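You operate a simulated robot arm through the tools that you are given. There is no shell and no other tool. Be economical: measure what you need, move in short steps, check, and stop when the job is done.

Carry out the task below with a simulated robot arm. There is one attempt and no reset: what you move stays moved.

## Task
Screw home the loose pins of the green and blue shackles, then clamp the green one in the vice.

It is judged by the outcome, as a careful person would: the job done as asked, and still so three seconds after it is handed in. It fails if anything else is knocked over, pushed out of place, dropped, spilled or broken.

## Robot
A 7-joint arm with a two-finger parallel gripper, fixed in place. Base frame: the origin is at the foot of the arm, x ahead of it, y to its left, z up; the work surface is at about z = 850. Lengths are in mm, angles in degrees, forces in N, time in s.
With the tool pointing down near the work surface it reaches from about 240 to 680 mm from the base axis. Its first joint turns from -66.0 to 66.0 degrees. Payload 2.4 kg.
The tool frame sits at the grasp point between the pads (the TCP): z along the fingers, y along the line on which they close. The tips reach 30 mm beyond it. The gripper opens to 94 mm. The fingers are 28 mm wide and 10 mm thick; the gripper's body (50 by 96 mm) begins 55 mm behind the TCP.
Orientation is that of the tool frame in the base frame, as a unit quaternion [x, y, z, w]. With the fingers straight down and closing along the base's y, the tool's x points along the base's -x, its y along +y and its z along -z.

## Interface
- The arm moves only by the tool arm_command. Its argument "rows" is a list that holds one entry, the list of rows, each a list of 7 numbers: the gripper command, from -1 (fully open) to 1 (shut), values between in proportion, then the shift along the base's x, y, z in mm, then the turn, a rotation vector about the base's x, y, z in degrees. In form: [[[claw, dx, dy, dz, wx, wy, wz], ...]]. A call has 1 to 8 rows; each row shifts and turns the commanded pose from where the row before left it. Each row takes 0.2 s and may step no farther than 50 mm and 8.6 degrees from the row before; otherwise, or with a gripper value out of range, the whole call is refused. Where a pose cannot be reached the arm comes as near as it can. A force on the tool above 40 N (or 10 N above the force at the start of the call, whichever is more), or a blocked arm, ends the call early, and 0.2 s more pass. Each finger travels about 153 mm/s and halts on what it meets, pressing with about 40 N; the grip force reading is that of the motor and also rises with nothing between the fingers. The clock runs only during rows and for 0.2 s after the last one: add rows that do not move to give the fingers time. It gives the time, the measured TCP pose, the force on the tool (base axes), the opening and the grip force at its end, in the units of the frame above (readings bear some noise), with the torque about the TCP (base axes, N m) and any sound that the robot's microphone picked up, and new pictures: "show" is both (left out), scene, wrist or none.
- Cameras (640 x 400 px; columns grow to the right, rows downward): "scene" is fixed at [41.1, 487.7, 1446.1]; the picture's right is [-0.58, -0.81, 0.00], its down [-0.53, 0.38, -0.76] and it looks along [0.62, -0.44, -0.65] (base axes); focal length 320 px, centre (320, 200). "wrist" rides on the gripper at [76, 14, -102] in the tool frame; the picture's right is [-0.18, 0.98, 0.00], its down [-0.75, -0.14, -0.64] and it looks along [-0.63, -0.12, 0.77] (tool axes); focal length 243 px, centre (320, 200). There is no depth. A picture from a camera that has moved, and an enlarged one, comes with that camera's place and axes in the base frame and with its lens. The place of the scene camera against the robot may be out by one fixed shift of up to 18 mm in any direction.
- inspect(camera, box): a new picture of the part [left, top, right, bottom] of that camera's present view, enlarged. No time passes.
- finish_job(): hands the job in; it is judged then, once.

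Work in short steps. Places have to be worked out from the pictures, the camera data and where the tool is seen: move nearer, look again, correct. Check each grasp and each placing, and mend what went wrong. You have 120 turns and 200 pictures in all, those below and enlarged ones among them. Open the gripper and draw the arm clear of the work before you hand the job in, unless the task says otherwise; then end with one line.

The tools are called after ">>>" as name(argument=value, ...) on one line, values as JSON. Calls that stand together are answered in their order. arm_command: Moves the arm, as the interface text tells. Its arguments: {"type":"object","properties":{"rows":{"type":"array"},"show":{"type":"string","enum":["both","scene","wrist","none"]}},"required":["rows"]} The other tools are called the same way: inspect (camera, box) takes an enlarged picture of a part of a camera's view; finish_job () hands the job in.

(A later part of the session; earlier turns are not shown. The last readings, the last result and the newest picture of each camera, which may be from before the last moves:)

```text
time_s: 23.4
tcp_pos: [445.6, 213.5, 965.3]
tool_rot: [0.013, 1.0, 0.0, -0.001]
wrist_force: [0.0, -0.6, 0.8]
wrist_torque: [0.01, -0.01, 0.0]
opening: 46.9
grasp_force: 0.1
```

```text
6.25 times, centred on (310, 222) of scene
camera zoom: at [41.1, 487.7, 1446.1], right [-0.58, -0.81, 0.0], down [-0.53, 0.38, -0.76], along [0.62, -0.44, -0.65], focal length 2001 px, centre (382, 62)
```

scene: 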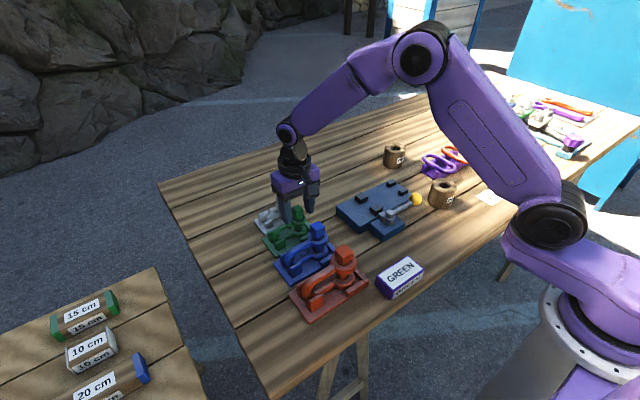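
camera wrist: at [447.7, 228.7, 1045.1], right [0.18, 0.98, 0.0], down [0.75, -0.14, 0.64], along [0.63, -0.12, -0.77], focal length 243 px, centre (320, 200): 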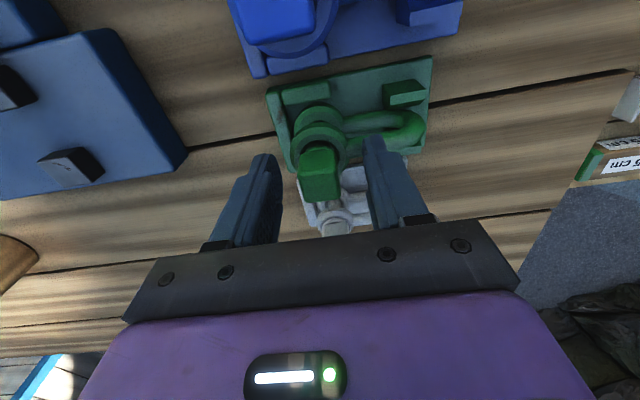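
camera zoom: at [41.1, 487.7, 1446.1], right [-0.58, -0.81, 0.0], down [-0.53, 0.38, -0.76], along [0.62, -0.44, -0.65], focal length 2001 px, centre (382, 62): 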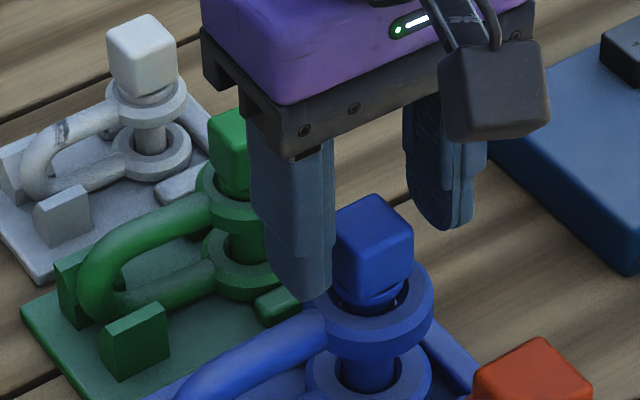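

Head centre ≈(447, 215), top ≈945; eye top ≈905–912. Descending to TCP 946 and gripping.

>>> arm_command(rows=[[[0, 1.4, 1.3, -19, 0, 0, 0], [0, 0, 0, 0, 0, 0, 0], [1, 0, 0, 0, 0, 0, 0], [1, 0, 0, 0, 0, 0, 0]]], show="none")

>>> inspect(camera="wrist", box=[240, 100, 400, 220])

>>> inspect(camera="scene", box=[290, 200, 350, 260])

```text
time_s: 24.4
tcp_pos: [447.8, 215.3, 946.3]
tool_rot: [0.013, 1.0, 0.001, 0.003]
wrist_force: [1.3, -1.9, 30.0]
wrist_torque: [-0.54, 0.35, 0.13]
opening: 29.7
grasp_force: 40.0
```

```text
3.33 times, centred on (320, 160) of wrist
camera zoom: at [370.3, 230.4, 1049.4], right [0.21, 0.98, 0.0], down [0.75, -0.16, 0.64], along [0.63, -0.13, -0.76], focal length 809 px, centre (320, 333)
```

zoom: 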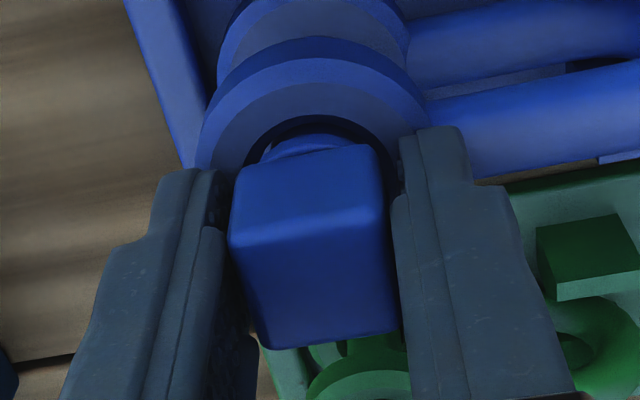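

```text
6.67 times, centred on (320, 230) of scene
camera zoom: at [40.7, 487.4, 1446.2], right [-0.58, -0.81, 0.0], down [-0.53, 0.38, -0.76], along [0.62, -0.44, -0.65], focal length 2134 px, centre (320, 0)
```

zoom: 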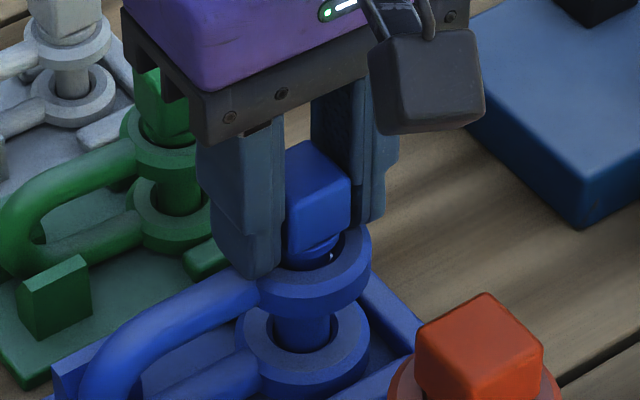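

Vertical force 30 N: tips are touching the eye. Opening, raising 4 mm and regripping.

>>> arm_command(rows=[[[0, 0, 0, 0, 0, 0, 0], [0, 0, 0, 4.5, 0, 0, 0], [1, 0, 0, 0, 0, 0, 0], [1, 0, 0, 0, 0, 0, 0]]], show="none")

```text
time_s: 25.4
tcp_pos: [446.8, 215.4, 950.5]
tool_rot: [0.013, 1.0, -0.001, -0.002]
wrist_force: [-1.7, -0.6, -4.6]
wrist_torque: [-0.16, 0.16, 0.0]
opening: 29.6
grasp_force: 39.9
```

Clean grip now. Turning clockwise 66°.

>>> arm_command(rows=[[[1, 0, 0, 0, 0, 0, -8.2], [1, 0, 0, 0, 0, 0, -8.2], [1, 0, 0, 0, 0, 0, -8.2], [1, 0, 0, 0, 0, 0, -8.2], [1, 0, 0, 0, 0, 0, -8.2], [1, 0, 0, 0, 0, 0, -8.2], [1, 0, 0, 0, 0, 0, -8.2], [1, 0, 0, 0, 0, 0, -8.2]]], show="none")

>>> arm_command(rows=[[[1, 0, 0, 0, 0, 0, -8.2], [1, 0, 0, 0, 0, 0, -8.2], [1, 0, 0, 0, 0, 0, -8.2], [1, 0, 0, 0, 0, 0, -8.2], [1, 0, 0, 0, 0, 0, -8.2], [1, 0, 0, 0, 0, 0, -8.2], [1, 0, 0, 0, 0, 0, -8.2]]], show="none")

>>> inspect(camera="wrist", box=[220, 80, 420, 240])

```text
time_s: 27.2
tcp_pos: [447.5, 214.0, 950.4]
tool_rot: [0.554, 0.833, 0.0, -0.001]
wrist_force: [-3.5, 0.2, -6.9]
wrist_torque: [-0.05, 0.36, 0.0]
opening: 30.0
grasp_force: 40.6
```

```text
time_s: 28.8
tcp_pos: [446.4, 215.2, 950.4]
tool_rot: [0.886, 0.465, 0.0, -0.001]
wrist_force: [-4.5, -0.6, -4.5]
wrist_torque: [-0.13, 0.29, 0.31]
opening: 29.4
grasp_force: 40.8
```

```text
2.50 times, centred on (320, 160) of wrist
camera zoom: at [500.8, 268.4, 1053.1], right [0.7, -0.71, 0.0], down [-0.54, -0.54, 0.64], along [-0.46, -0.45, -0.77], focal length 606 px, centre (320, 300)
```

zoom: 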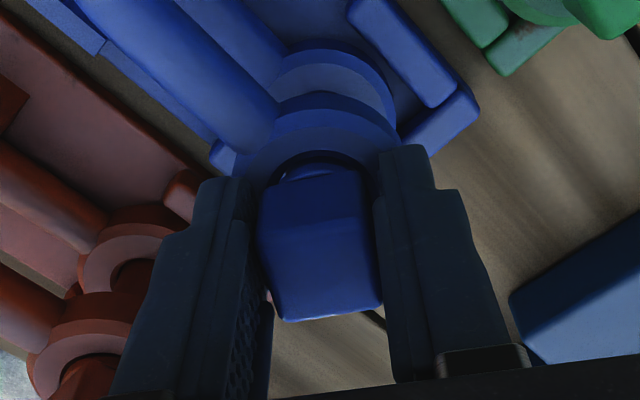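

Torque appears (0.31). Continuing up to 33° more.

>>> arm_command(rows=[[[1, 0, 0, 0, 0, 0, -8], [1, 0, 0, 0, 0, 0, -8]]], show="none")

>>> arm_command(rows=[[[1, 0, 0, 0, 0, 0, -8], [1, 0, 0, 0, 0, 0, -8]]], show="none")

>>> inspect(camera="wrist", box=[220, 80, 420, 240])

```text
time_s: 29.4
tcp_pos: [447.3, 215.4, 951.1]
tool_rot: [0.941, 0.337, 0.0, 0.0]
wrist_force: [-5.9, 0.5, -4.6]
wrist_torque: [-0.05, 0.43, 0.35]
opening: 29.7
grasp_force: 40.0
```

```text
time_s: 30.0
tcp_pos: [448.1, 213.0, 950.0]
tool_rot: [0.98, 0.201, 0.0, 0.001]
wrist_force: [-1.5, -1.6, -6.0]
wrist_torque: [-0.11, 0.16, 0.05]
opening: 29.8
grasp_force: 39.8
```

```text
2.50 times, centred on (320, 160) of wrist
camera zoom: at [522.2, 229.4, 1052.9], right [0.22, -0.98, 0.0], down [-0.75, -0.17, 0.64], along [-0.63, -0.14, -0.77], focal length 606 px, centre (320, 300)
```

zoom: 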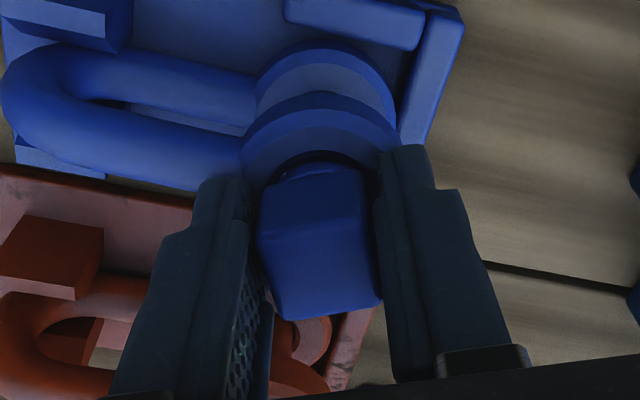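

Releasing and rising to check blue's height and orientation while rotating back.

>>> arm_command(rows=[[[0, 0, 0, 0, 0, 0, 0], [0, 0, 0, 0, 0, 0, 0], [0, 0, 0, 30, 0, 0, 0], [0, 0, 0, 25, 0, 0, 0]]], show="none")

>>> inspect(camera="scene", box=[295, 215, 345, 255])

>>> inspect(camera="wrist", box=[220, 60, 420, 220])

```text
time_s: 31.0
tcp_pos: [446.3, 215.0, 1006.8]
tool_rot: [0.979, 0.204, 0.0, 0.0]
wrist_force: [-0.5, -0.2, -0.1]
wrist_torque: [0.01, 0.02, 0.02]
opening: 46.9
grasp_force: 0.0
```

```text
10.00 times, centred on (320, 235) of scene
camera zoom: at [41.1, 487.7, 1446.1], right [-0.58, -0.81, 0.0], down [-0.53, 0.38, -0.76], along [0.62, -0.44, -0.65], focal length 3201 px, centre (320, -150)
```

zoom: 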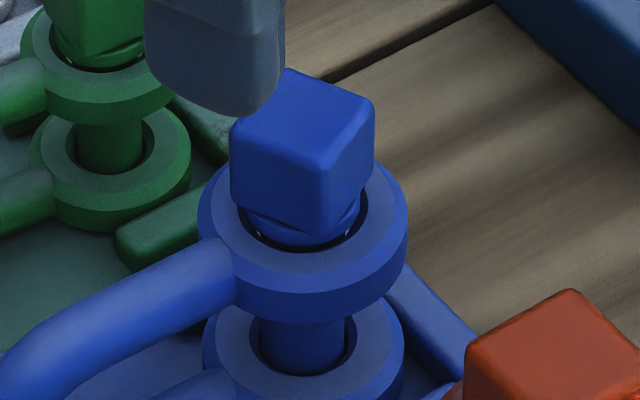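

```text
2.50 times, centred on (320, 140) of wrist
camera zoom: at [521.7, 231.2, 1108.3], right [0.22, -0.97, 0.0], down [-0.75, -0.17, 0.64], along [-0.63, -0.14, -0.77], focal length 606 px, centre (320, 350)
```

zoom: 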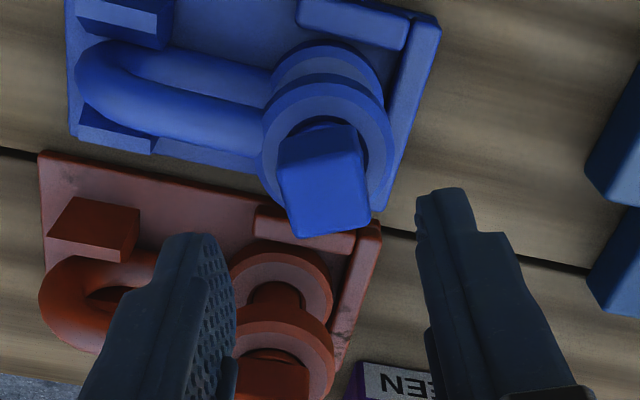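

Lower than before, but a slight gap remains. Rotating back ~188° for another bite.

>>> arm_command(rows=[[[0, 0, 0, 0, 0, 0, 8.5], [0, 0, 0, 0, 0, 0, 8.5], [0, 0, 0, 0, 0, 0, 8.5], [0, 0, 0, 0, 0, 0, 8.5], [0, 0, 0, 0, 0, 0, 8.5], [0, 0, 0, 0, 0, 0, 8.5], [0, 0, 0, 0, 0, 0, 8.5], [0, 0, 0, 0, 0, 0, 8.5]]], show="none")

>>> arm_command(rows=[[[0, 0, 0, 0, 0, 0, 8.5], [0, 0, 0, 0, 0, 0, 8.5], [0, 0, 0, 0, 0, 0, 8.5], [0, 0, 0, 0, 0, 0, 8.5], [0, 0, 0, 0, 0, 0, 8.5], [0, 0, 0, 0, 0, 0, 8.5], [0, 0, 0, 0, 0, 0, 8.5], [0, 0, 0, 0, 0, 0, 8.5]]], show="none")

>>> arm_command(rows=[[[0, 0, 0, 0, 0, 0, 8.5], [0, 0, 0, 0, 0, 0, 8.5], [0, 0, 0, 0, 0, 0, 8.5], [0, 0, 0, 0, 0, 0, 8.5], [0, 0, 0, 0, 0, 0, 8.5], [0, 0, 0, 0, 0, 0, 8.5], [0, 0, 0, -20, 0, 0, 0], [0, 0, 0, 0, 0, 0, 0]]], show="none")

>>> inspect(camera="wrist", box=[220, 80, 420, 220])

```text
time_s: 32.8
tcp_pos: [446.9, 214.7, 1006.3]
tool_rot: [0.697, 0.717, 0.0, 0.0]
wrist_force: [1.0, -0.3, -0.6]
wrist_torque: [0.02, 0.01, 0.01]
opening: 47.0
grasp_force: 0.0
```

```text
time_s: 34.6
tcp_pos: [447.3, 214.0, 1006.1]
tool_rot: [0.175, 0.984, 0.0, 0.001]
wrist_force: [-0.5, -0.9, -0.1]
wrist_torque: [0.0, 0.0, -0.02]
opening: 47.0
grasp_force: 0.0
```

```text
time_s: 36.4
tcp_pos: [446.5, 215.6, 985.8]
tool_rot: [-0.264, 0.964, 0.001, 0.0]
wrist_force: [-0.7, 0.0, 0.4]
wrist_torque: [-0.01, -0.01, 0.01]
opening: 47.1
grasp_force: 0.0
```

```text
2.86 times, centred on (320, 150) of wrist
camera zoom: at [372.9, 187.4, 1088.0], right [-0.34, 0.94, 0.0], down [0.72, 0.26, 0.64], along [0.6, 0.22, -0.77], focal length 693 px, centre (320, 343)
```

zoom: 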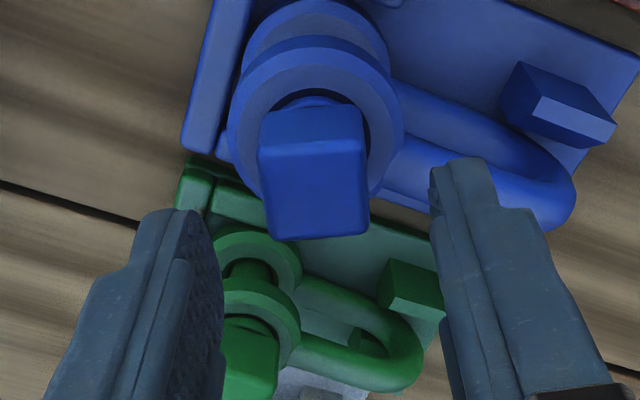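

Aligned. Descending to TCP 949, gripping and turning 25° at a time.

>>> arm_command(rows=[[[0, 0, 0, -37, 0, 0, 0], [0, 0, 0, 0, 0, 0, 0], [1, 0, 0, 0, 0, 0, 0], [1, 0, 0, 0, 0, 0, 0], [1, 0, 0, 0, 0, 0, -8], [1, 0, 0, 0, 0, 0, -8], [1, 0, 0, 0, 0, 0, -8]]], show="none")

>>> arm_command(rows=[[[1, 0, 0, 0, 0, 0, -8], [1, 0, 0, 0, 0, 0, -8], [1, 0, 0, 0, 0, 0, -8]]], show="none")

>>> inspect(camera="wrist", box=[220, 80, 420, 220])

```text
time_s: 38.0
tcp_pos: [446.6, 215.1, 949.6]
tool_rot: [-0.055, 0.998, -0.001, -0.001]
wrist_force: [-0.1, -1.1, -0.4]
wrist_torque: [-0.27, -0.1, 0.03]
opening: 29.6
grasp_force: 40.0
```

```text
time_s: 38.8
tcp_pos: [447.7, 215.3, 949.1]
tool_rot: [0.151, 0.989, 0.0, 0.002]
wrist_force: [1.2, -1.6, 0.6]
wrist_torque: [-0.06, -0.27, 0.96]
opening: 29.7
grasp_force: 40.0
```

```text
2.86 times, centred on (320, 150) of wrist
camera zoom: at [378.5, 250.2, 1051.3], right [0.47, 0.88, 0.0], down [0.67, -0.36, 0.64], along [0.57, -0.3, -0.77], focal length 693 px, centre (320, 343)
```

zoom: 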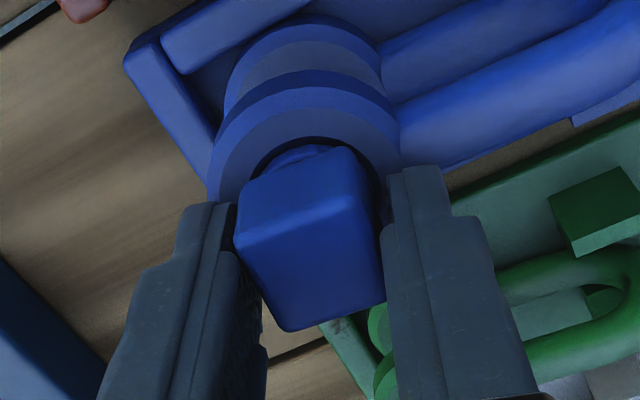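

Torque 0.96 N·m with the head stopped: blue is home (about half a turn, same as green). Releasing and rising to look at everything.

>>> arm_command(rows=[[[0, 0, 0, 0, 0, 0, 0], [0, 0, 0, 0, 0, 0, 0], [0, 0, 0, 35, 0, 0, 8.5], [0, 0, 0, 40, 0, 0, 8.5], [-1, -20, -40, 0, 0, 0, 0], [-1, -20, -40, 0, 0, 0, 0], [-1, -20, -40, 0, 0, 0, 0]]])

>>> inspect(camera="scene", box=[275, 195, 345, 255])

>>> inspect(camera="wrist", box=[160, 0, 480, 200])

```text
time_s: 40.4
tcp_pos: [385.7, 94.7, 1023.0]
tool_rot: [0.004, 1.0, 0.0, -0.001]
wrist_force: [-0.6, -0.2, 0.3]
wrist_torque: [-0.04, 0.02, 0.0]
opening: 94.1
grasp_force: 0.1
camera wrist: at [309.1, 107.9, 1125.7], right [0.19, 0.98, 0.0], down [0.75, -0.15, 0.64], along [0.63, -0.12, -0.77], focal length 243 px, centre (320, 200)
```

scene: 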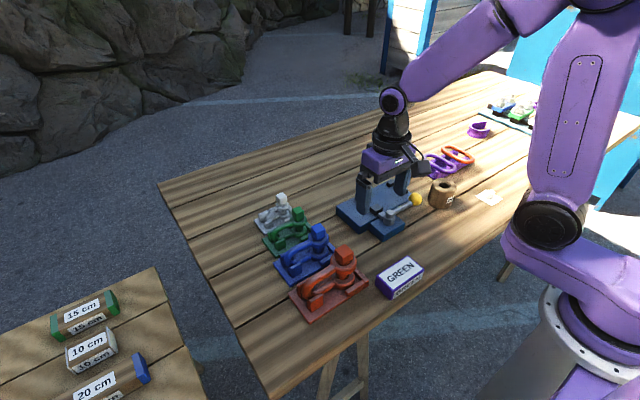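
wrist: 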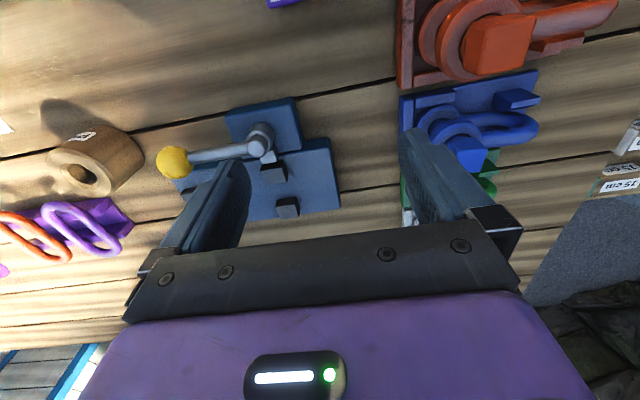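

```text
6.67 times, centred on (310, 225) of scene
camera zoom: at [41.1, 487.7, 1446.1], right [-0.58, -0.81, 0.0], down [-0.53, 0.38, -0.76], along [0.62, -0.44, -0.65], focal length 2134 px, centre (387, 33)
```

zoom: 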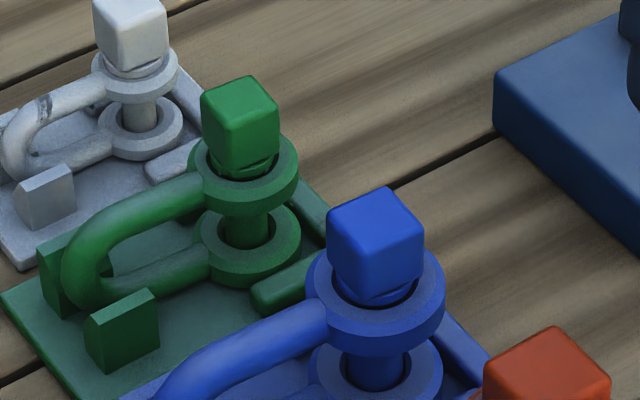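

```text
2.00 times, centred on (320, 100) of wrist
camera zoom: at [309.1, 107.9, 1125.7], right [0.19, 0.98, 0.0], down [0.75, -0.15, 0.64], along [0.63, -0.12, -0.77], focal length 485 px, centre (320, 400)
```

zoom: 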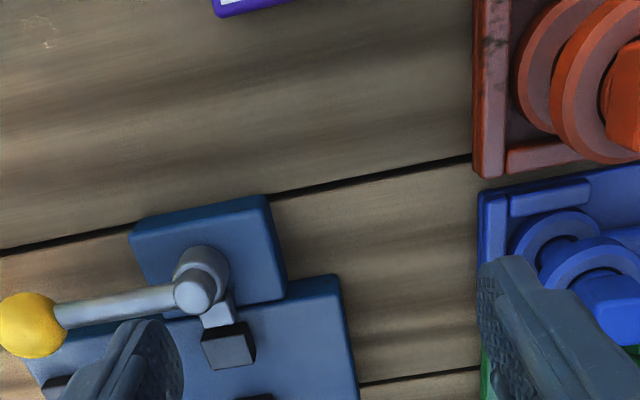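

Both pins look seated like red. Now shifting over to get a clear view of the vice.

>>> arm_command(rows=[[[-1, 0, -38, 15, 0, 0, 0], [-1, 0, -38, 15, 0, 0, 0], [-1, 0, 0, 20, 0, 0, 0], [-1, 0, 0, 0, 0, 0, 0]]])

>>> inspect(camera="wrist", box=[200, 50, 440, 200])

>>> inspect(camera="scene", box=[325, 170, 425, 245])

```text
time_s: 41.4
tcp_pos: [387.9, 18.1, 1073.1]
tool_rot: [0.004, 1.0, 0.001, -0.001]
wrist_force: [0.0, 0.4, -1.1]
wrist_torque: [0.01, 0.0, -0.02]
opening: 93.9
grasp_force: 0.0
camera wrist: at [310.1, 32.1, 1176.2], right [0.19, 0.98, 0.0], down [0.75, -0.15, 0.64], along [0.63, -0.12, -0.77], focal length 243 px, centre (320, 200)
```

scene: 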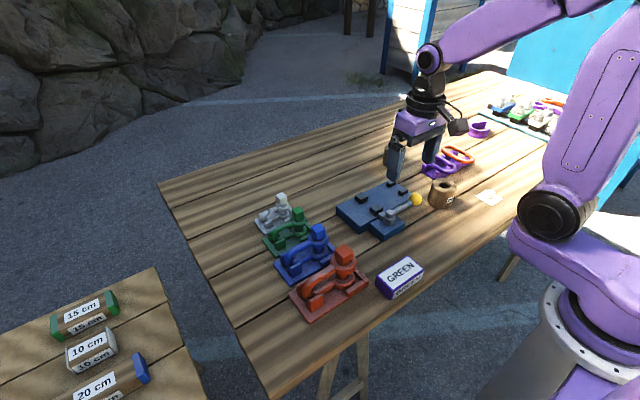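
wrist: 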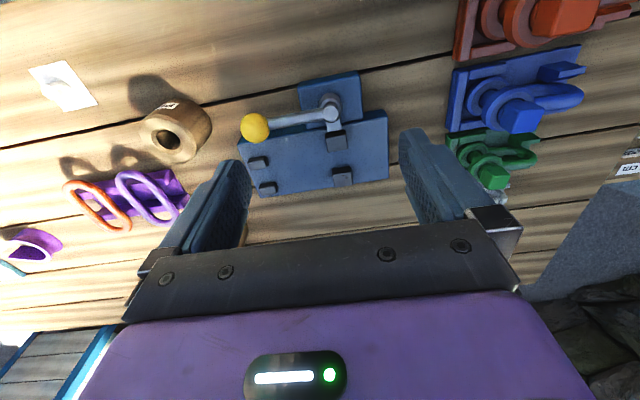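

```text
2.67 times, centred on (320, 125) of wrist
camera zoom: at [310.1, 32.1, 1176.2], right [0.19, 0.98, 0.0], down [0.75, -0.15, 0.64], along [0.63, -0.12, -0.77], focal length 647 px, centre (320, 400)
```

zoom: 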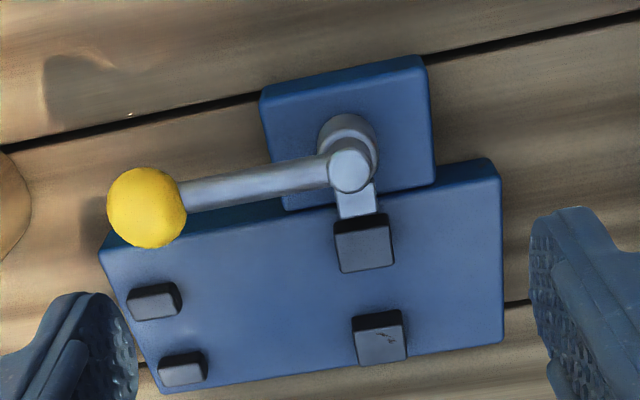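

```text
5.33 times, centred on (375, 208) of scene
camera zoom: at [41.1, 487.7, 1446.1], right [-0.58, -0.81, 0.0], down [-0.53, 0.38, -0.76], along [0.62, -0.44, -0.65], focal length 1707 px, centre (27, 160)
```

zoom: 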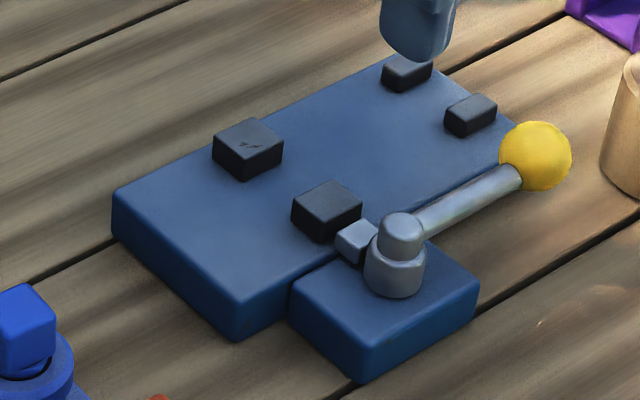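

Vice: plate top z≈876, big jaws near y≈28 with a gap x≈466–505, lever pivot (410, 27), ball near (413, -65). I'll move closer to measure the jaws more precisely.

>>> arm_command(rows=[[[-1, 6, 5, -35, 0, 0, 0], [-1, 6, 5, -35, 0, 0, 0], [-1, 0, 0, 0, 0, 0, 0]]], show="wrist")

>>> inspect(camera="wrist", box=[240, 90, 400, 200])

>>> inspect(camera="scene", box=[335, 175, 425, 240])

```text
time_s: 42.2
tcp_pos: [400.1, 28.6, 1003.1]
tool_rot: [0.004, 1.0, 0.0, 0.0]
wrist_force: [0.4, -0.1, -0.3]
wrist_torque: [-0.01, 0.04, -0.03]
opening: 94.0
grasp_force: 0.1
camera wrist: at [322.5, 43.0, 1105.9], right [0.19, 0.98, 0.0], down [0.75, -0.15, 0.64], along [0.63, -0.12, -0.77], focal length 243 px, centre (320, 200)
```

wrist: 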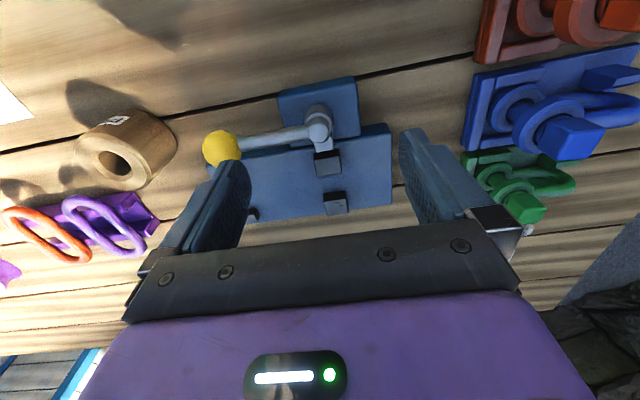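

```text
3.64 times, centred on (320, 145) of wrist
camera zoom: at [322.5, 43.0, 1105.9], right [0.19, 0.98, 0.0], down [0.75, -0.15, 0.64], along [0.63, -0.12, -0.77], focal length 882 px, centre (320, 400)
```

zoom: 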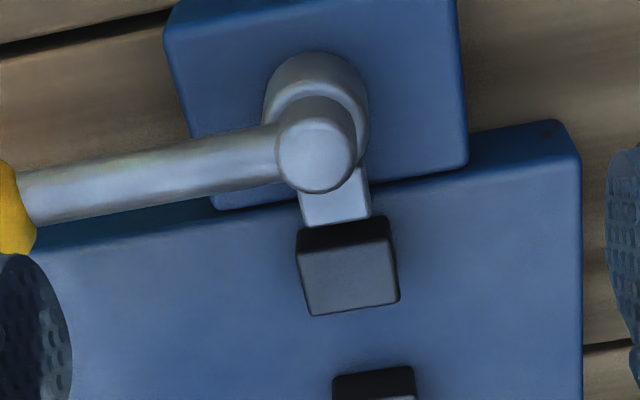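

```text
6.15 times, centred on (380, 208) of scene
camera zoom: at [41.1, 487.7, 1446.1], right [-0.58, -0.81, 0.0], down [-0.53, 0.38, -0.76], along [0.62, -0.44, -0.65], focal length 1970 px, centre (-49, 154)
```

zoom: 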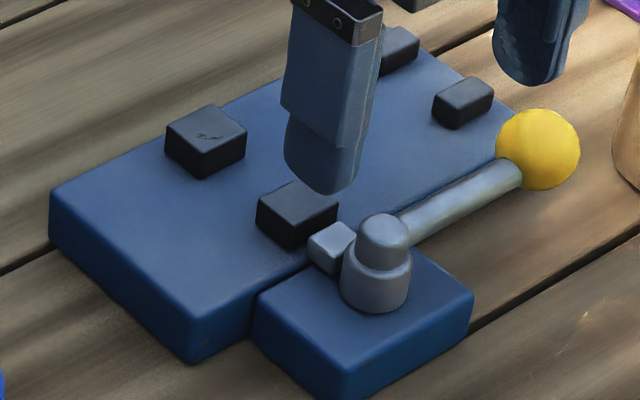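

Ball is at about (407, -60, 915), pivot (405, 26). The jaw gap (~36–39) is about the green eye's diameter (~39), so I need to learn the lever's action. I'll turn the gripper 90° to take the ball between the fingers along x.

>>> arm_command(rows=[[[-0.4, 0, -11, 5, 0, 0, 8.2], [-0.4, 1, -11, 0, 0, 0, 8.2], [-0.4, 1, -11, 0, 0, 0, 8.2], [-0.4, 1, -11, 0, 0, 0, 8.2], [-0.4, 1, -11, 0, 0, 0, 8.2], [-0.4, 1, -11, 0, 0, 0, 8.2], [-0.4, 1, -11, 0, 0, 0, 8.2], [-0.4, 1, -11, 0, 0, 0, 8.2]]], show="none")

>>> arm_command(rows=[[[-0.4, 0, 0, 0, 0, 0, 8.2], [-0.4, 0, 0, 0, 0, 0, 8.2], [-0.4, 0, 0, 0, 0, 0, 7.5], [-0.4, 0, 0, 0, 0, 0, 0]]])

```text
time_s: 44.0
tcp_pos: [406.9, -58.7, 1008.4]
tool_rot: [-0.54, 0.842, -0.001, 0.0]
wrist_force: [-0.3, -0.7, 1.1]
wrist_torque: [-0.04, 0.0, 0.02]
opening: 66.0
grasp_force: 0.0
```

```text
time_s: 45.0
tcp_pos: [405.9, -59.9, 1009.0]
tool_rot: [-0.702, 0.713, 0.001, 0.0]
wrist_force: [0.7, -0.2, 0.1]
wrist_torque: [0.01, 0.03, -0.01]
opening: 65.6
grasp_force: 0.1
camera wrist: at [389.7, -136.4, 1111.2], right [-0.98, 0.2, 0.0], down [0.15, 0.75, 0.64], along [0.13, 0.63, -0.77], focal length 243 px, centre (320, 200)
```

scene: 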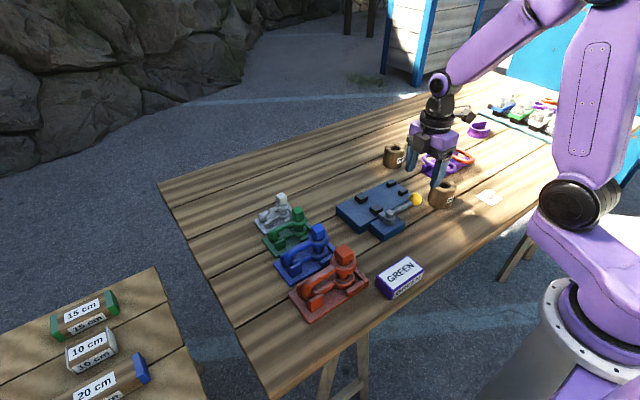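
wrist: 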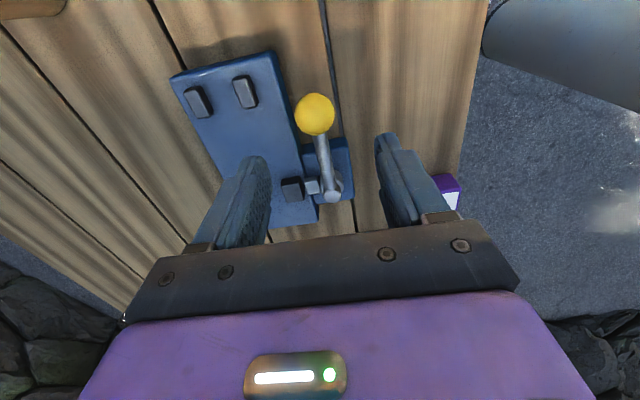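

Ball confirmed at about (408, -63). Descending around it.

>>> arm_command(rows=[[[-0.4, 1.5, -2.5, -42, 0, 0, 0], [-0.4, 0, 0, -38, 0, 0, 0], [-0.4, 0, 0, 0, 0, 0, 0]]], show="wrist")

>>> inspect(camera="scene", box=[340, 150, 460, 250])

```text
time_s: 45.8
tcp_pos: [407.2, -62.6, 930.6]
tool_rot: [-0.701, 0.713, 0.0, 0.0]
wrist_force: [-0.1, -0.1, 1.5]
wrist_torque: [0.02, -0.01, 0.04]
opening: 65.9
grasp_force: 0.0
camera wrist: at [390.8, -139.6, 1031.7], right [-0.98, 0.2, 0.0], down [0.15, 0.75, 0.64], along [0.13, 0.63, -0.77], focal length 243 px, centre (320, 200)
```

wrist: 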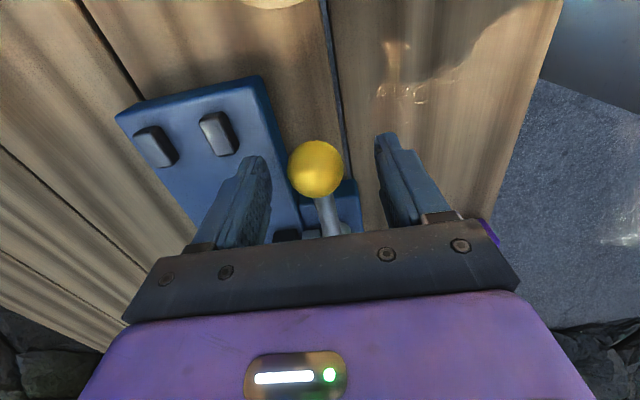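

```text
4.00 times, centred on (400, 200) of scene
camera zoom: at [41.1, 487.7, 1446.1], right [-0.58, -0.81, 0.0], down [-0.53, 0.38, -0.76], along [0.62, -0.44, -0.65], focal length 1280 px, centre (0, 200)
```

zoom: 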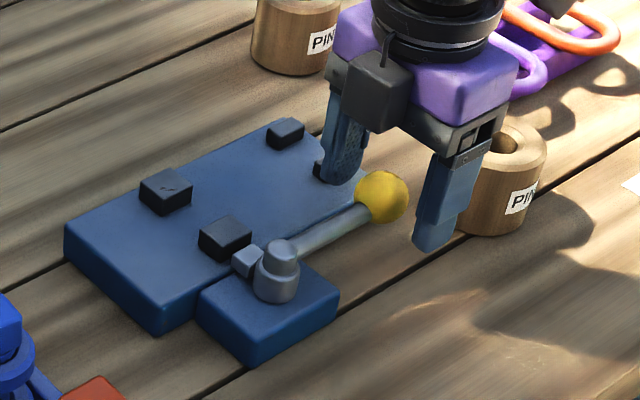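

Ball sits centred between the fingers. Lowering 8 mm, closing on it.

>>> arm_command(rows=[[[-0.4, 0.5, -3, -8, 0, 0, 0], [0.5, 0, 0, 0, 0, 0, 0], [0.5, 0, 0, 0, 0, 0, 0]]], show="wrist")

>>> inspect(camera="scene", box=[340, 150, 460, 250])

```text
time_s: 46.6
tcp_pos: [407.8, -65.3, 921.7]
tool_rot: [-0.701, 0.713, 0.0, -0.001]
wrist_force: [1.6, -0.6, -1.3]
wrist_torque: [0.08, -0.06, -0.05]
opening: 33.3
grasp_force: 44.9
camera wrist: at [391.5, -142.4, 1023.6], right [-0.98, 0.2, 0.0], down [0.15, 0.75, 0.64], along [0.13, 0.63, -0.77], focal length 243 px, centre (320, 200)
```

wrist: 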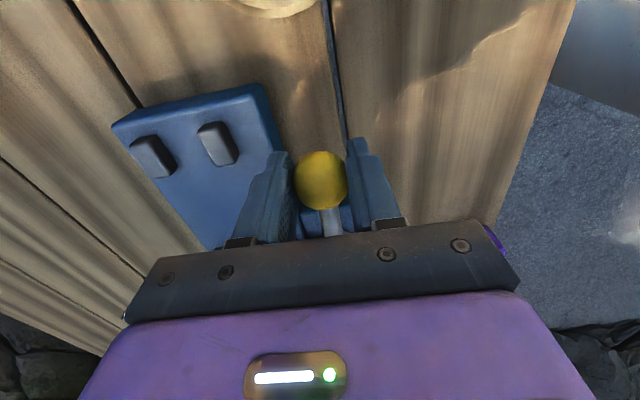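

```text
4.00 times, centred on (400, 200) of scene
camera zoom: at [41.1, 487.7, 1446.1], right [-0.58, -0.81, 0.0], down [-0.53, 0.38, -0.76], along [0.62, -0.44, -0.65], focal length 1280 px, centre (0, 200)
```

zoom: 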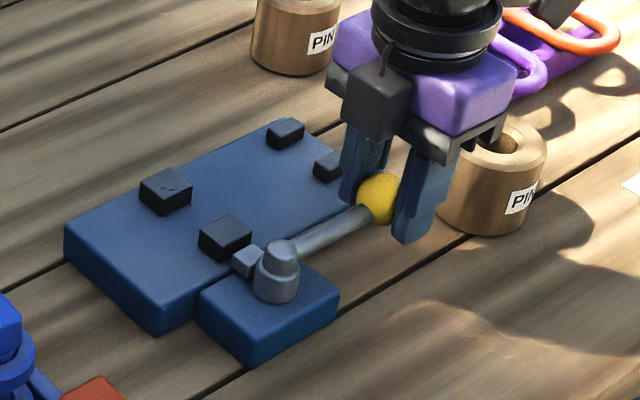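

Gripped (33 mm). Swinging the lever ~18° towards the base, watching jaw and force.

>>> arm_command(rows=[[[0.5, -9.6, 0.3, 0, 0, 0, -6], [0.5, -9.5, 1.3, 0, 0, 0, -6], [0.5, -9.3, 2.4, 0, 0, 0, -6], [0.5, 0, 0, 0, 0, 0, 0]]], show="none")

>>> inspect(camera="scene", box=[340, 150, 460, 250])

```text
time_s: 47.6
tcp_pos: [378.6, -60.9, 919.9]
tool_rot: [-0.58, 0.814, -0.001, 0.001]
wrist_force: [2.5, 2.6, 9.4]
wrist_torque: [-0.09, -0.06, -0.19]
opening: 33.2
grasp_force: 44.7
```

```text
4.00 times, centred on (400, 200) of scene
camera zoom: at [41.1, 487.8, 1446.0], right [-0.58, -0.81, 0.0], down [-0.53, 0.38, -0.76], along [0.62, -0.44, -0.65], focal length 1280 px, centre (0, 200)
```

zoom: 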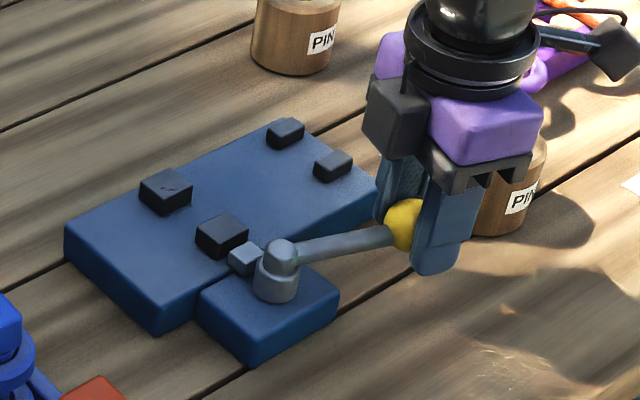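

Swinging toward the base advances the jaw (closing), so the start is the open side. Swinging back, then gently testing if it opens farther.

>>> arm_command(rows=[[[0.5, 9.3, -2.4, 0, 0, 0, 6], [0.5, 9.5, -1.3, 0, 0, 0, 6], [0.5, 9.6, -0.3, 0, 0, 0, 6], [0.5, 4, 0, 0, 0, 0, 2.5], [0.5, 4, 0.2, 0, 0, 0, 2.5], [0.5, 0, 0, 0, 0, 0, 0]]], show="none")

>>> inspect(camera="scene", box=[340, 150, 460, 250])

```text
time_s: 49.0
tcp_pos: [411.3, -64.5, 920.4]
tool_rot: [0.732, -0.681, -0.006, 0.006]
wrist_force: [-29.5, -4.1, 16.7]
wrist_torque: [0.0, 0.24, 0.02]
opening: 33.6
grasp_force: 44.8
```

```text
4.00 times, centred on (400, 200) of scene
camera zoom: at [40.1, 487.7, 1446.1], right [-0.58, -0.81, 0.0], down [-0.53, 0.38, -0.76], along [0.62, -0.44, -0.65], focal length 1280 px, centre (0, 200)
```

zoom: 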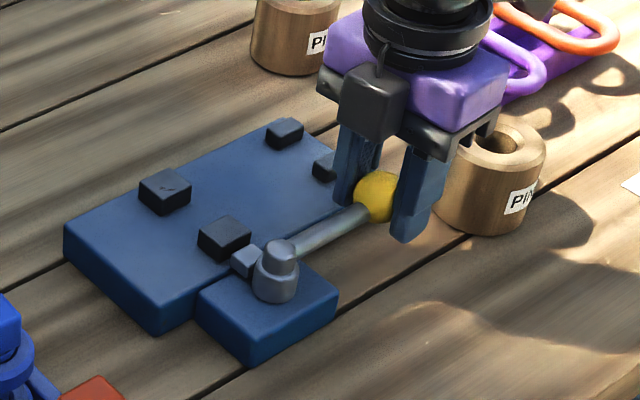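

That's the open stop (30 N). Relieving, releasing the ball, and rising to measure the jaw gap more carefully.

>>> arm_command(rows=[[[0.5, -5, 0, 0, 0, 0, -2], [-0.4, -2.5, 0, 0, 0, 0, 0], [-0.4, 0, 0, 0, 0, 0, 0], [-0.4, 0, 0, 45, 0, 0, 0], [-0.4, 0, 0, 45, 0, 0, 0], [-0.4, 40, 0, 20, 0, 0, 0], [-0.4, 36, 0, 20, 0, 0, 0]]], show="wrist")

>>> inspect(camera="scene", box=[335, 175, 425, 240])

>>> inspect(camera="wrist", box=[220, 60, 420, 200])

```text
time_s: 50.6
tcp_pos: [484.1, -64.9, 1050.9]
tool_rot: [0.72, -0.694, -0.001, 0.0]
wrist_force: [0.4, 0.6, -0.1]
wrist_torque: [0.0, 0.02, -0.01]
opening: 66.0
grasp_force: 0.0
camera wrist: at [471.8, -142.9, 1153.0], right [-0.99, 0.15, 0.0], down [0.12, 0.76, 0.64], along [0.1, 0.63, -0.77], focal length 243 px, centre (320, 200)
```

wrist: 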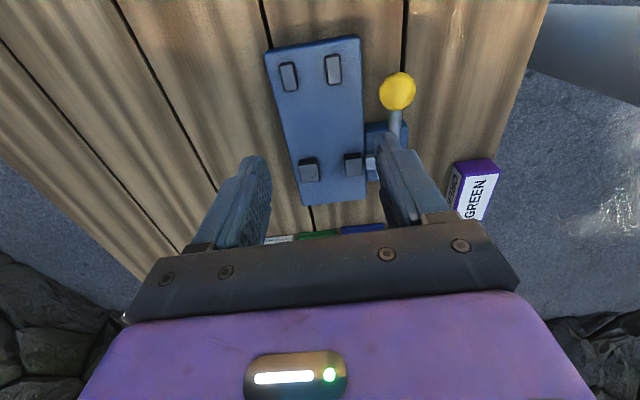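

```text
6.15 times, centred on (380, 208) of scene
camera zoom: at [41.1, 487.7, 1446.1], right [-0.58, -0.81, 0.0], down [-0.53, 0.38, -0.76], along [0.62, -0.44, -0.65], focal length 1970 px, centre (-49, 154)
```

zoom: 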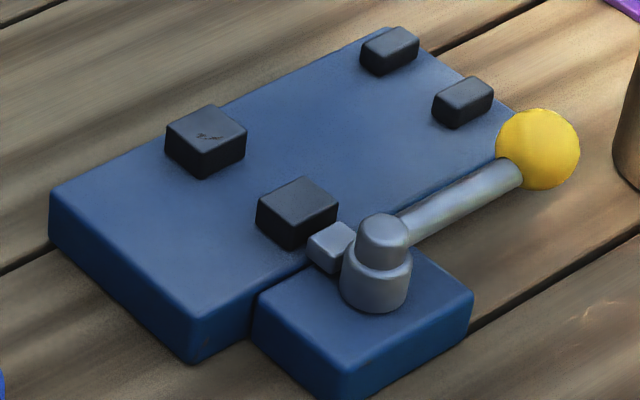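

```text
2.86 times, centred on (320, 130) of wrist
camera zoom: at [471.8, -142.9, 1153.0], right [-0.99, 0.15, 0.0], down [0.12, 0.76, 0.64], along [0.1, 0.63, -0.77], focal length 693 px, centre (320, 400)
```

zoom: 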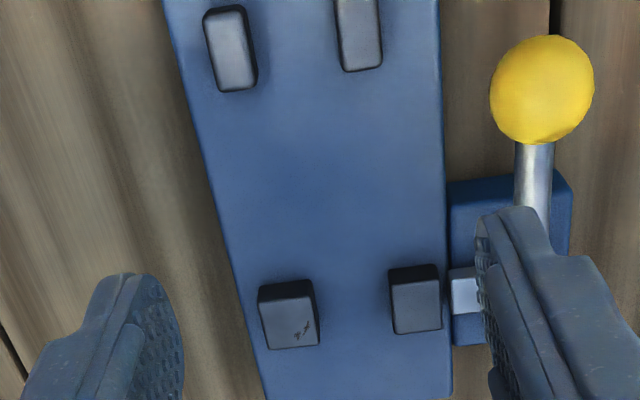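

Jaw gap is ~35–36 mm, eye ~39, so the leg or other part may be meant; I need the jaw's full travel. I'll regrip the ball and swing the lever empty to see how far the jaw closes.

>>> arm_command(rows=[[[-0.4, -38, 0, -20, 0, 0, 0], [-0.4, -38, 0, -20, 0, 0, 0], [-0.4, 0, 0, -45, 0, 0, 0], [-0.4, 0, 0, -44, 0, 0, 0], [0.5, 0, 0, 0, 0, 0, 0], [0.5, 0, 0, 0, 0, 0, 0]]], show="none")

>>> arm_command(rows=[[[0.5, -9.6, 0.5, 0, 0, 0, -6], [0.5, -9.5, 1.5, 0, 0, 0, -6], [0.5, -9.3, 2.5, 0, 0, 0, -6], [0.5, -9, 3.5, 0, 0, 0, -6], [0.5, -8.6, 4.4, 0, 0, 0, -6], [0.5, 0, 0, 0, 0, 0, 0]]], show="none")

>>> inspect(camera="scene", box=[335, 175, 435, 245])

```text
time_s: 52.0
tcp_pos: [408.6, -64.2, 921.2]
tool_rot: [0.719, -0.695, 0.0, 0.0]
wrist_force: [-1.4, 0.0, 4.1]
wrist_torque: [0.03, -0.19, 0.09]
opening: 33.7
grasp_force: 45.1
```

```text
time_s: 53.4
tcp_pos: [362.3, -51.2, 922.0]
tool_rot: [-0.515, 0.857, 0.0, 0.0]
wrist_force: [5.4, 11.9, -24.3]
wrist_torque: [0.11, -0.12, 0.02]
opening: 33.5
grasp_force: 44.6
```

```text
5.71 times, centred on (385, 210) of scene
camera zoom: at [41.5, 488.0, 1446.0], right [-0.58, -0.81, 0.0], down [-0.53, 0.38, -0.76], along [0.62, -0.44, -0.65], focal length 1829 px, centre (-51, 143)
```

zoom: 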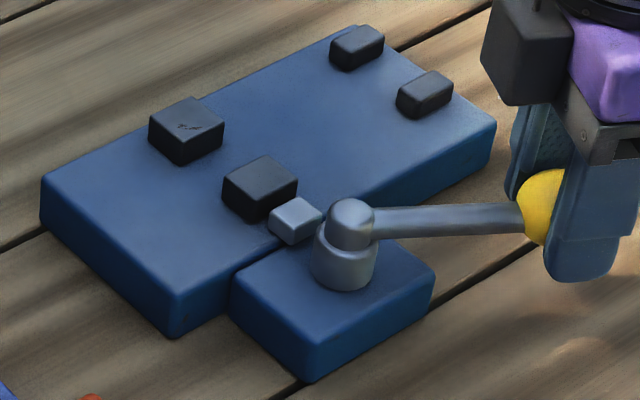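

Jaw advances strongly. Continuing the arc to 60° with slight inward and downward correction.

>>> arm_command(rows=[[[0.5, -7.1, 7.2, -2, 0, 0, -6], [0.5, -7.5, 6.1, 0, 0, 0, -6], [0.5, -6.8, 6.8, 0, 0, 0, -6], [0.5, -6.1, 7.5, 0, 0, 0, -6], [0.5, -5.2, 8.1, 0, 0, 0, -6], [0.5, 0, 0, 0, 0, 0, 0]]], show="none")

>>> inspect(camera="scene", box=[335, 175, 435, 245])

```text
time_s: 54.8
tcp_pos: [329.6, -16.4, 920.4]
tool_rot: [-0.275, 0.962, 0.001, 0.001]
wrist_force: [6.8, 1.6, 7.7]
wrist_torque: [0.09, -0.22, -0.27]
opening: 33.4
grasp_force: 44.6
```

```text
5.71 times, centred on (385, 210) of scene
camera zoom: at [41.1, 487.7, 1446.1], right [-0.58, -0.81, 0.0], down [-0.53, 0.38, -0.76], along [0.62, -0.44, -0.65], focal length 1829 px, centre (-51, 143)
```

zoom: 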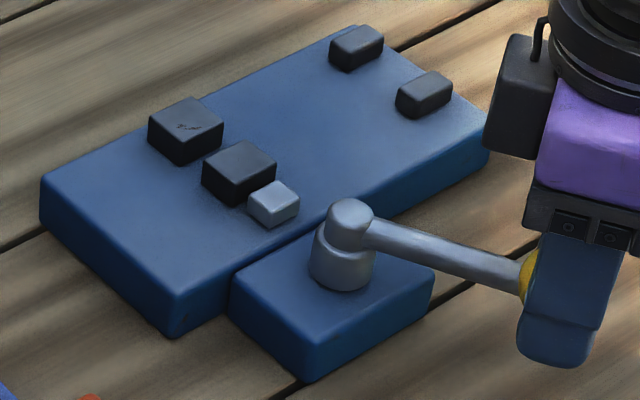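

Travel is large: at 60° the gap is ~15 mm, so the jaws are meant to pinch the shackle's lower leg (~14 mm). Swinging the lever back to open.

>>> arm_command(rows=[[[0.5, 5.2, -8.1, 0, 0, 0, 6], [0.5, 6.1, -7.5, 0, 0, 0, 6], [0.5, 6.8, -6.8, 0, 0, 0, 6], [0.5, 7.5, -6.1, 0, 0, 0, 6], [0.5, 8.1, -5.2, 0, 0, 0, 6], [0.5, 8.6, -4.4, 0, 0, 0, 6]]], show="none")

>>> arm_command(rows=[[[0.5, 9, -3.5, 0, 0, 0, 6], [0.5, 9.3, -2.5, 0, 0, 0, 6], [0.5, 9.5, -1.5, 0, 0, 0, 6], [0.5, 7.6, -0.5, 0, 0, 0, 6], [0.5, 0, 0, 0, 0, 0, 0]]], show="none")

>>> inspect(camera="scene", box=[335, 175, 435, 245])

```text
time_s: 56.2
tcp_pos: [370.3, -55.3, 919.2]
tool_rot: [-0.561, 0.828, 0.001, -0.003]
wrist_force: [-8.5, -5.1, 5.9]
wrist_torque: [-0.59, 0.31, 0.3]
opening: 33.6
grasp_force: 45.0
```

```text
time_s: 57.4
tcp_pos: [407.5, -63.8, 919.3]
tool_rot: [0.719, -0.695, 0.001, -0.001]
wrist_force: [1.1, -22.1, -16.4]
wrist_torque: [-0.14, -0.08, -0.05]
opening: 33.7
grasp_force: 45.3
```

```text
5.71 times, centred on (385, 210) of scene
camera zoom: at [41.4, 487.1, 1446.3], right [-0.58, -0.81, 0.0], down [-0.53, 0.38, -0.76], along [0.62, -0.44, -0.65], focal length 1829 px, centre (-51, 143)
```

zoom: 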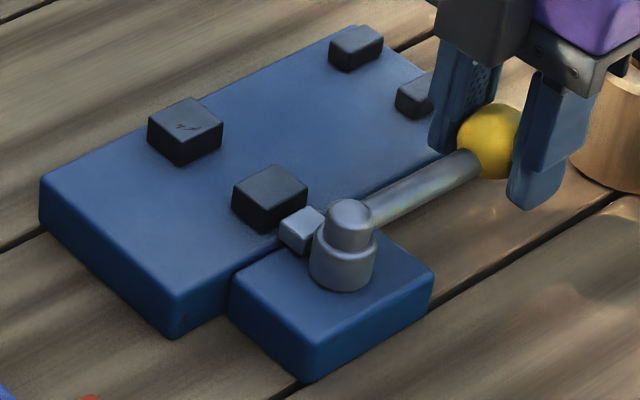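

Lever is open. Releasing, rising and heading to the green head with yaw back to 0.

>>> arm_command(rows=[[[-0.4, 0, 0, 0, 0, 0, 0], [-0.4, 0, 0, 0, 0, 0, 0], [-0.4, 0, 0, 45, 0, 0, 0], [-0.4, 0, 0, 45, 0, 0, 0], [0, 10.7, 25.3, 0, 0, 0, -8.4], [0, 10.7, 25.3, 0, 0, 0, -8.4], [0, 10.7, 25.3, 0, 0, 0, -8.4], [0, 10.7, 25.3, 0, 0, 0, -8.4]]], show="none")

>>> arm_command(rows=[[[0, 10.7, 25.3, 0, 0, 0, -8.4], [0, 10.7, 25.3, 0, 0, 0, -8.4], [0, 10.7, 25.3, 0, 0, 0, -8.4], [0, 10.7, 25.3, 0, 0, 0, -8.4], [0, 10.7, 25.3, 0, 0, 0, -8.4], [0, 10.7, 25.3, 0, 0, 0, -8.4], [0, 10.7, 25.3, 0, 0, 0, -8.0], [0, 0, 0, 0, 0, 0, 0]]], show="none")

>>> inspect(camera="wrist", box=[220, 60, 420, 200])

>>> inspect(camera="scene", box=[250, 180, 430, 280])

```text
time_s: 59.2
tcp_pos: [448.2, 39.3, 1009.5]
tool_rot: [-0.487, 0.873, 0.0, -0.001]
wrist_force: [-0.4, -0.8, 0.2]
wrist_torque: [0.01, 0.0, -0.02]
opening: 47.1
grasp_force: 0.1
```

```text
time_s: 61.0
tcp_pos: [525.4, 216.0, 1010.2]
tool_rot: [0.001, 1.0, 0.0, 0.0]
wrist_force: [-0.2, -0.3, 0.1]
wrist_torque: [-0.01, 0.02, 0.01]
opening: 47.1
grasp_force: 0.1
```

```text
2.86 times, centred on (320, 130) of wrist
camera zoom: at [447.6, 229.2, 1112.0], right [0.19, 0.98, 0.0], down [0.75, -0.14, 0.64], along [0.63, -0.12, -0.77], focal length 693 px, centre (320, 400)
```

zoom: 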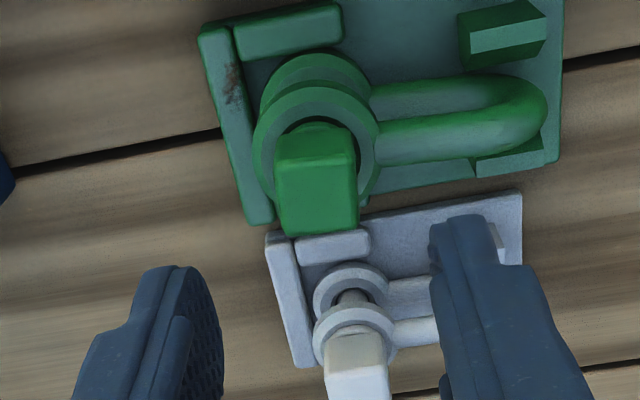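

```text
3.56 times, centred on (340, 230) of scene
camera zoom: at [41.1, 487.7, 1446.1], right [-0.58, -0.81, 0.0], down [-0.53, 0.38, -0.76], along [0.62, -0.44, -0.65], focal length 1138 px, centre (249, 93)
```

zoom: 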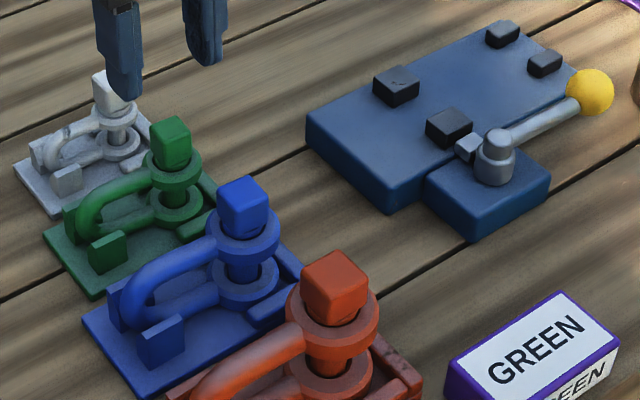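

Head in place between the fingers. Descending to TCP 941 and gripping.

>>> arm_command(rows=[[[0, 0.5, -1, -35, 0, 0, 0], [0, 0, 0, -34, 0, 0, 1], [0, 0, 0, 0, 0, 0, 0], [1, 0, 0, 0, 0, 0, 0], [1, 0, 0, 0, 0, 0, 0], [1, 0, 0, 0, 0, 0, 0]]], show="none")

>>> inspect(camera="wrist", box=[220, 80, 420, 220])

```text
time_s: 62.4
tcp_pos: [525.4, 214.4, 940.9]
tool_rot: [-0.008, 1.0, 0.0, 0.0]
wrist_force: [0.0, 0.2, 0.0]
wrist_torque: [0.08, 0.0, 0.0]
opening: 26.6
grasp_force: 39.7
```

```text
2.86 times, centred on (320, 150) of wrist
camera zoom: at [448.2, 226.2, 1043.3], right [0.17, 0.99, 0.0], down [0.76, -0.13, 0.64], along [0.63, -0.11, -0.77], focal length 693 px, centre (320, 343)
```

zoom: 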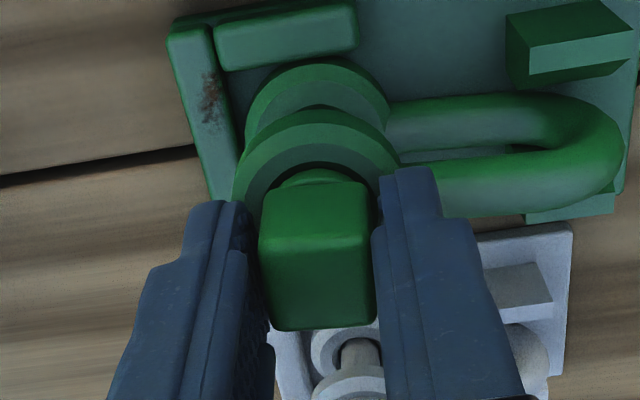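

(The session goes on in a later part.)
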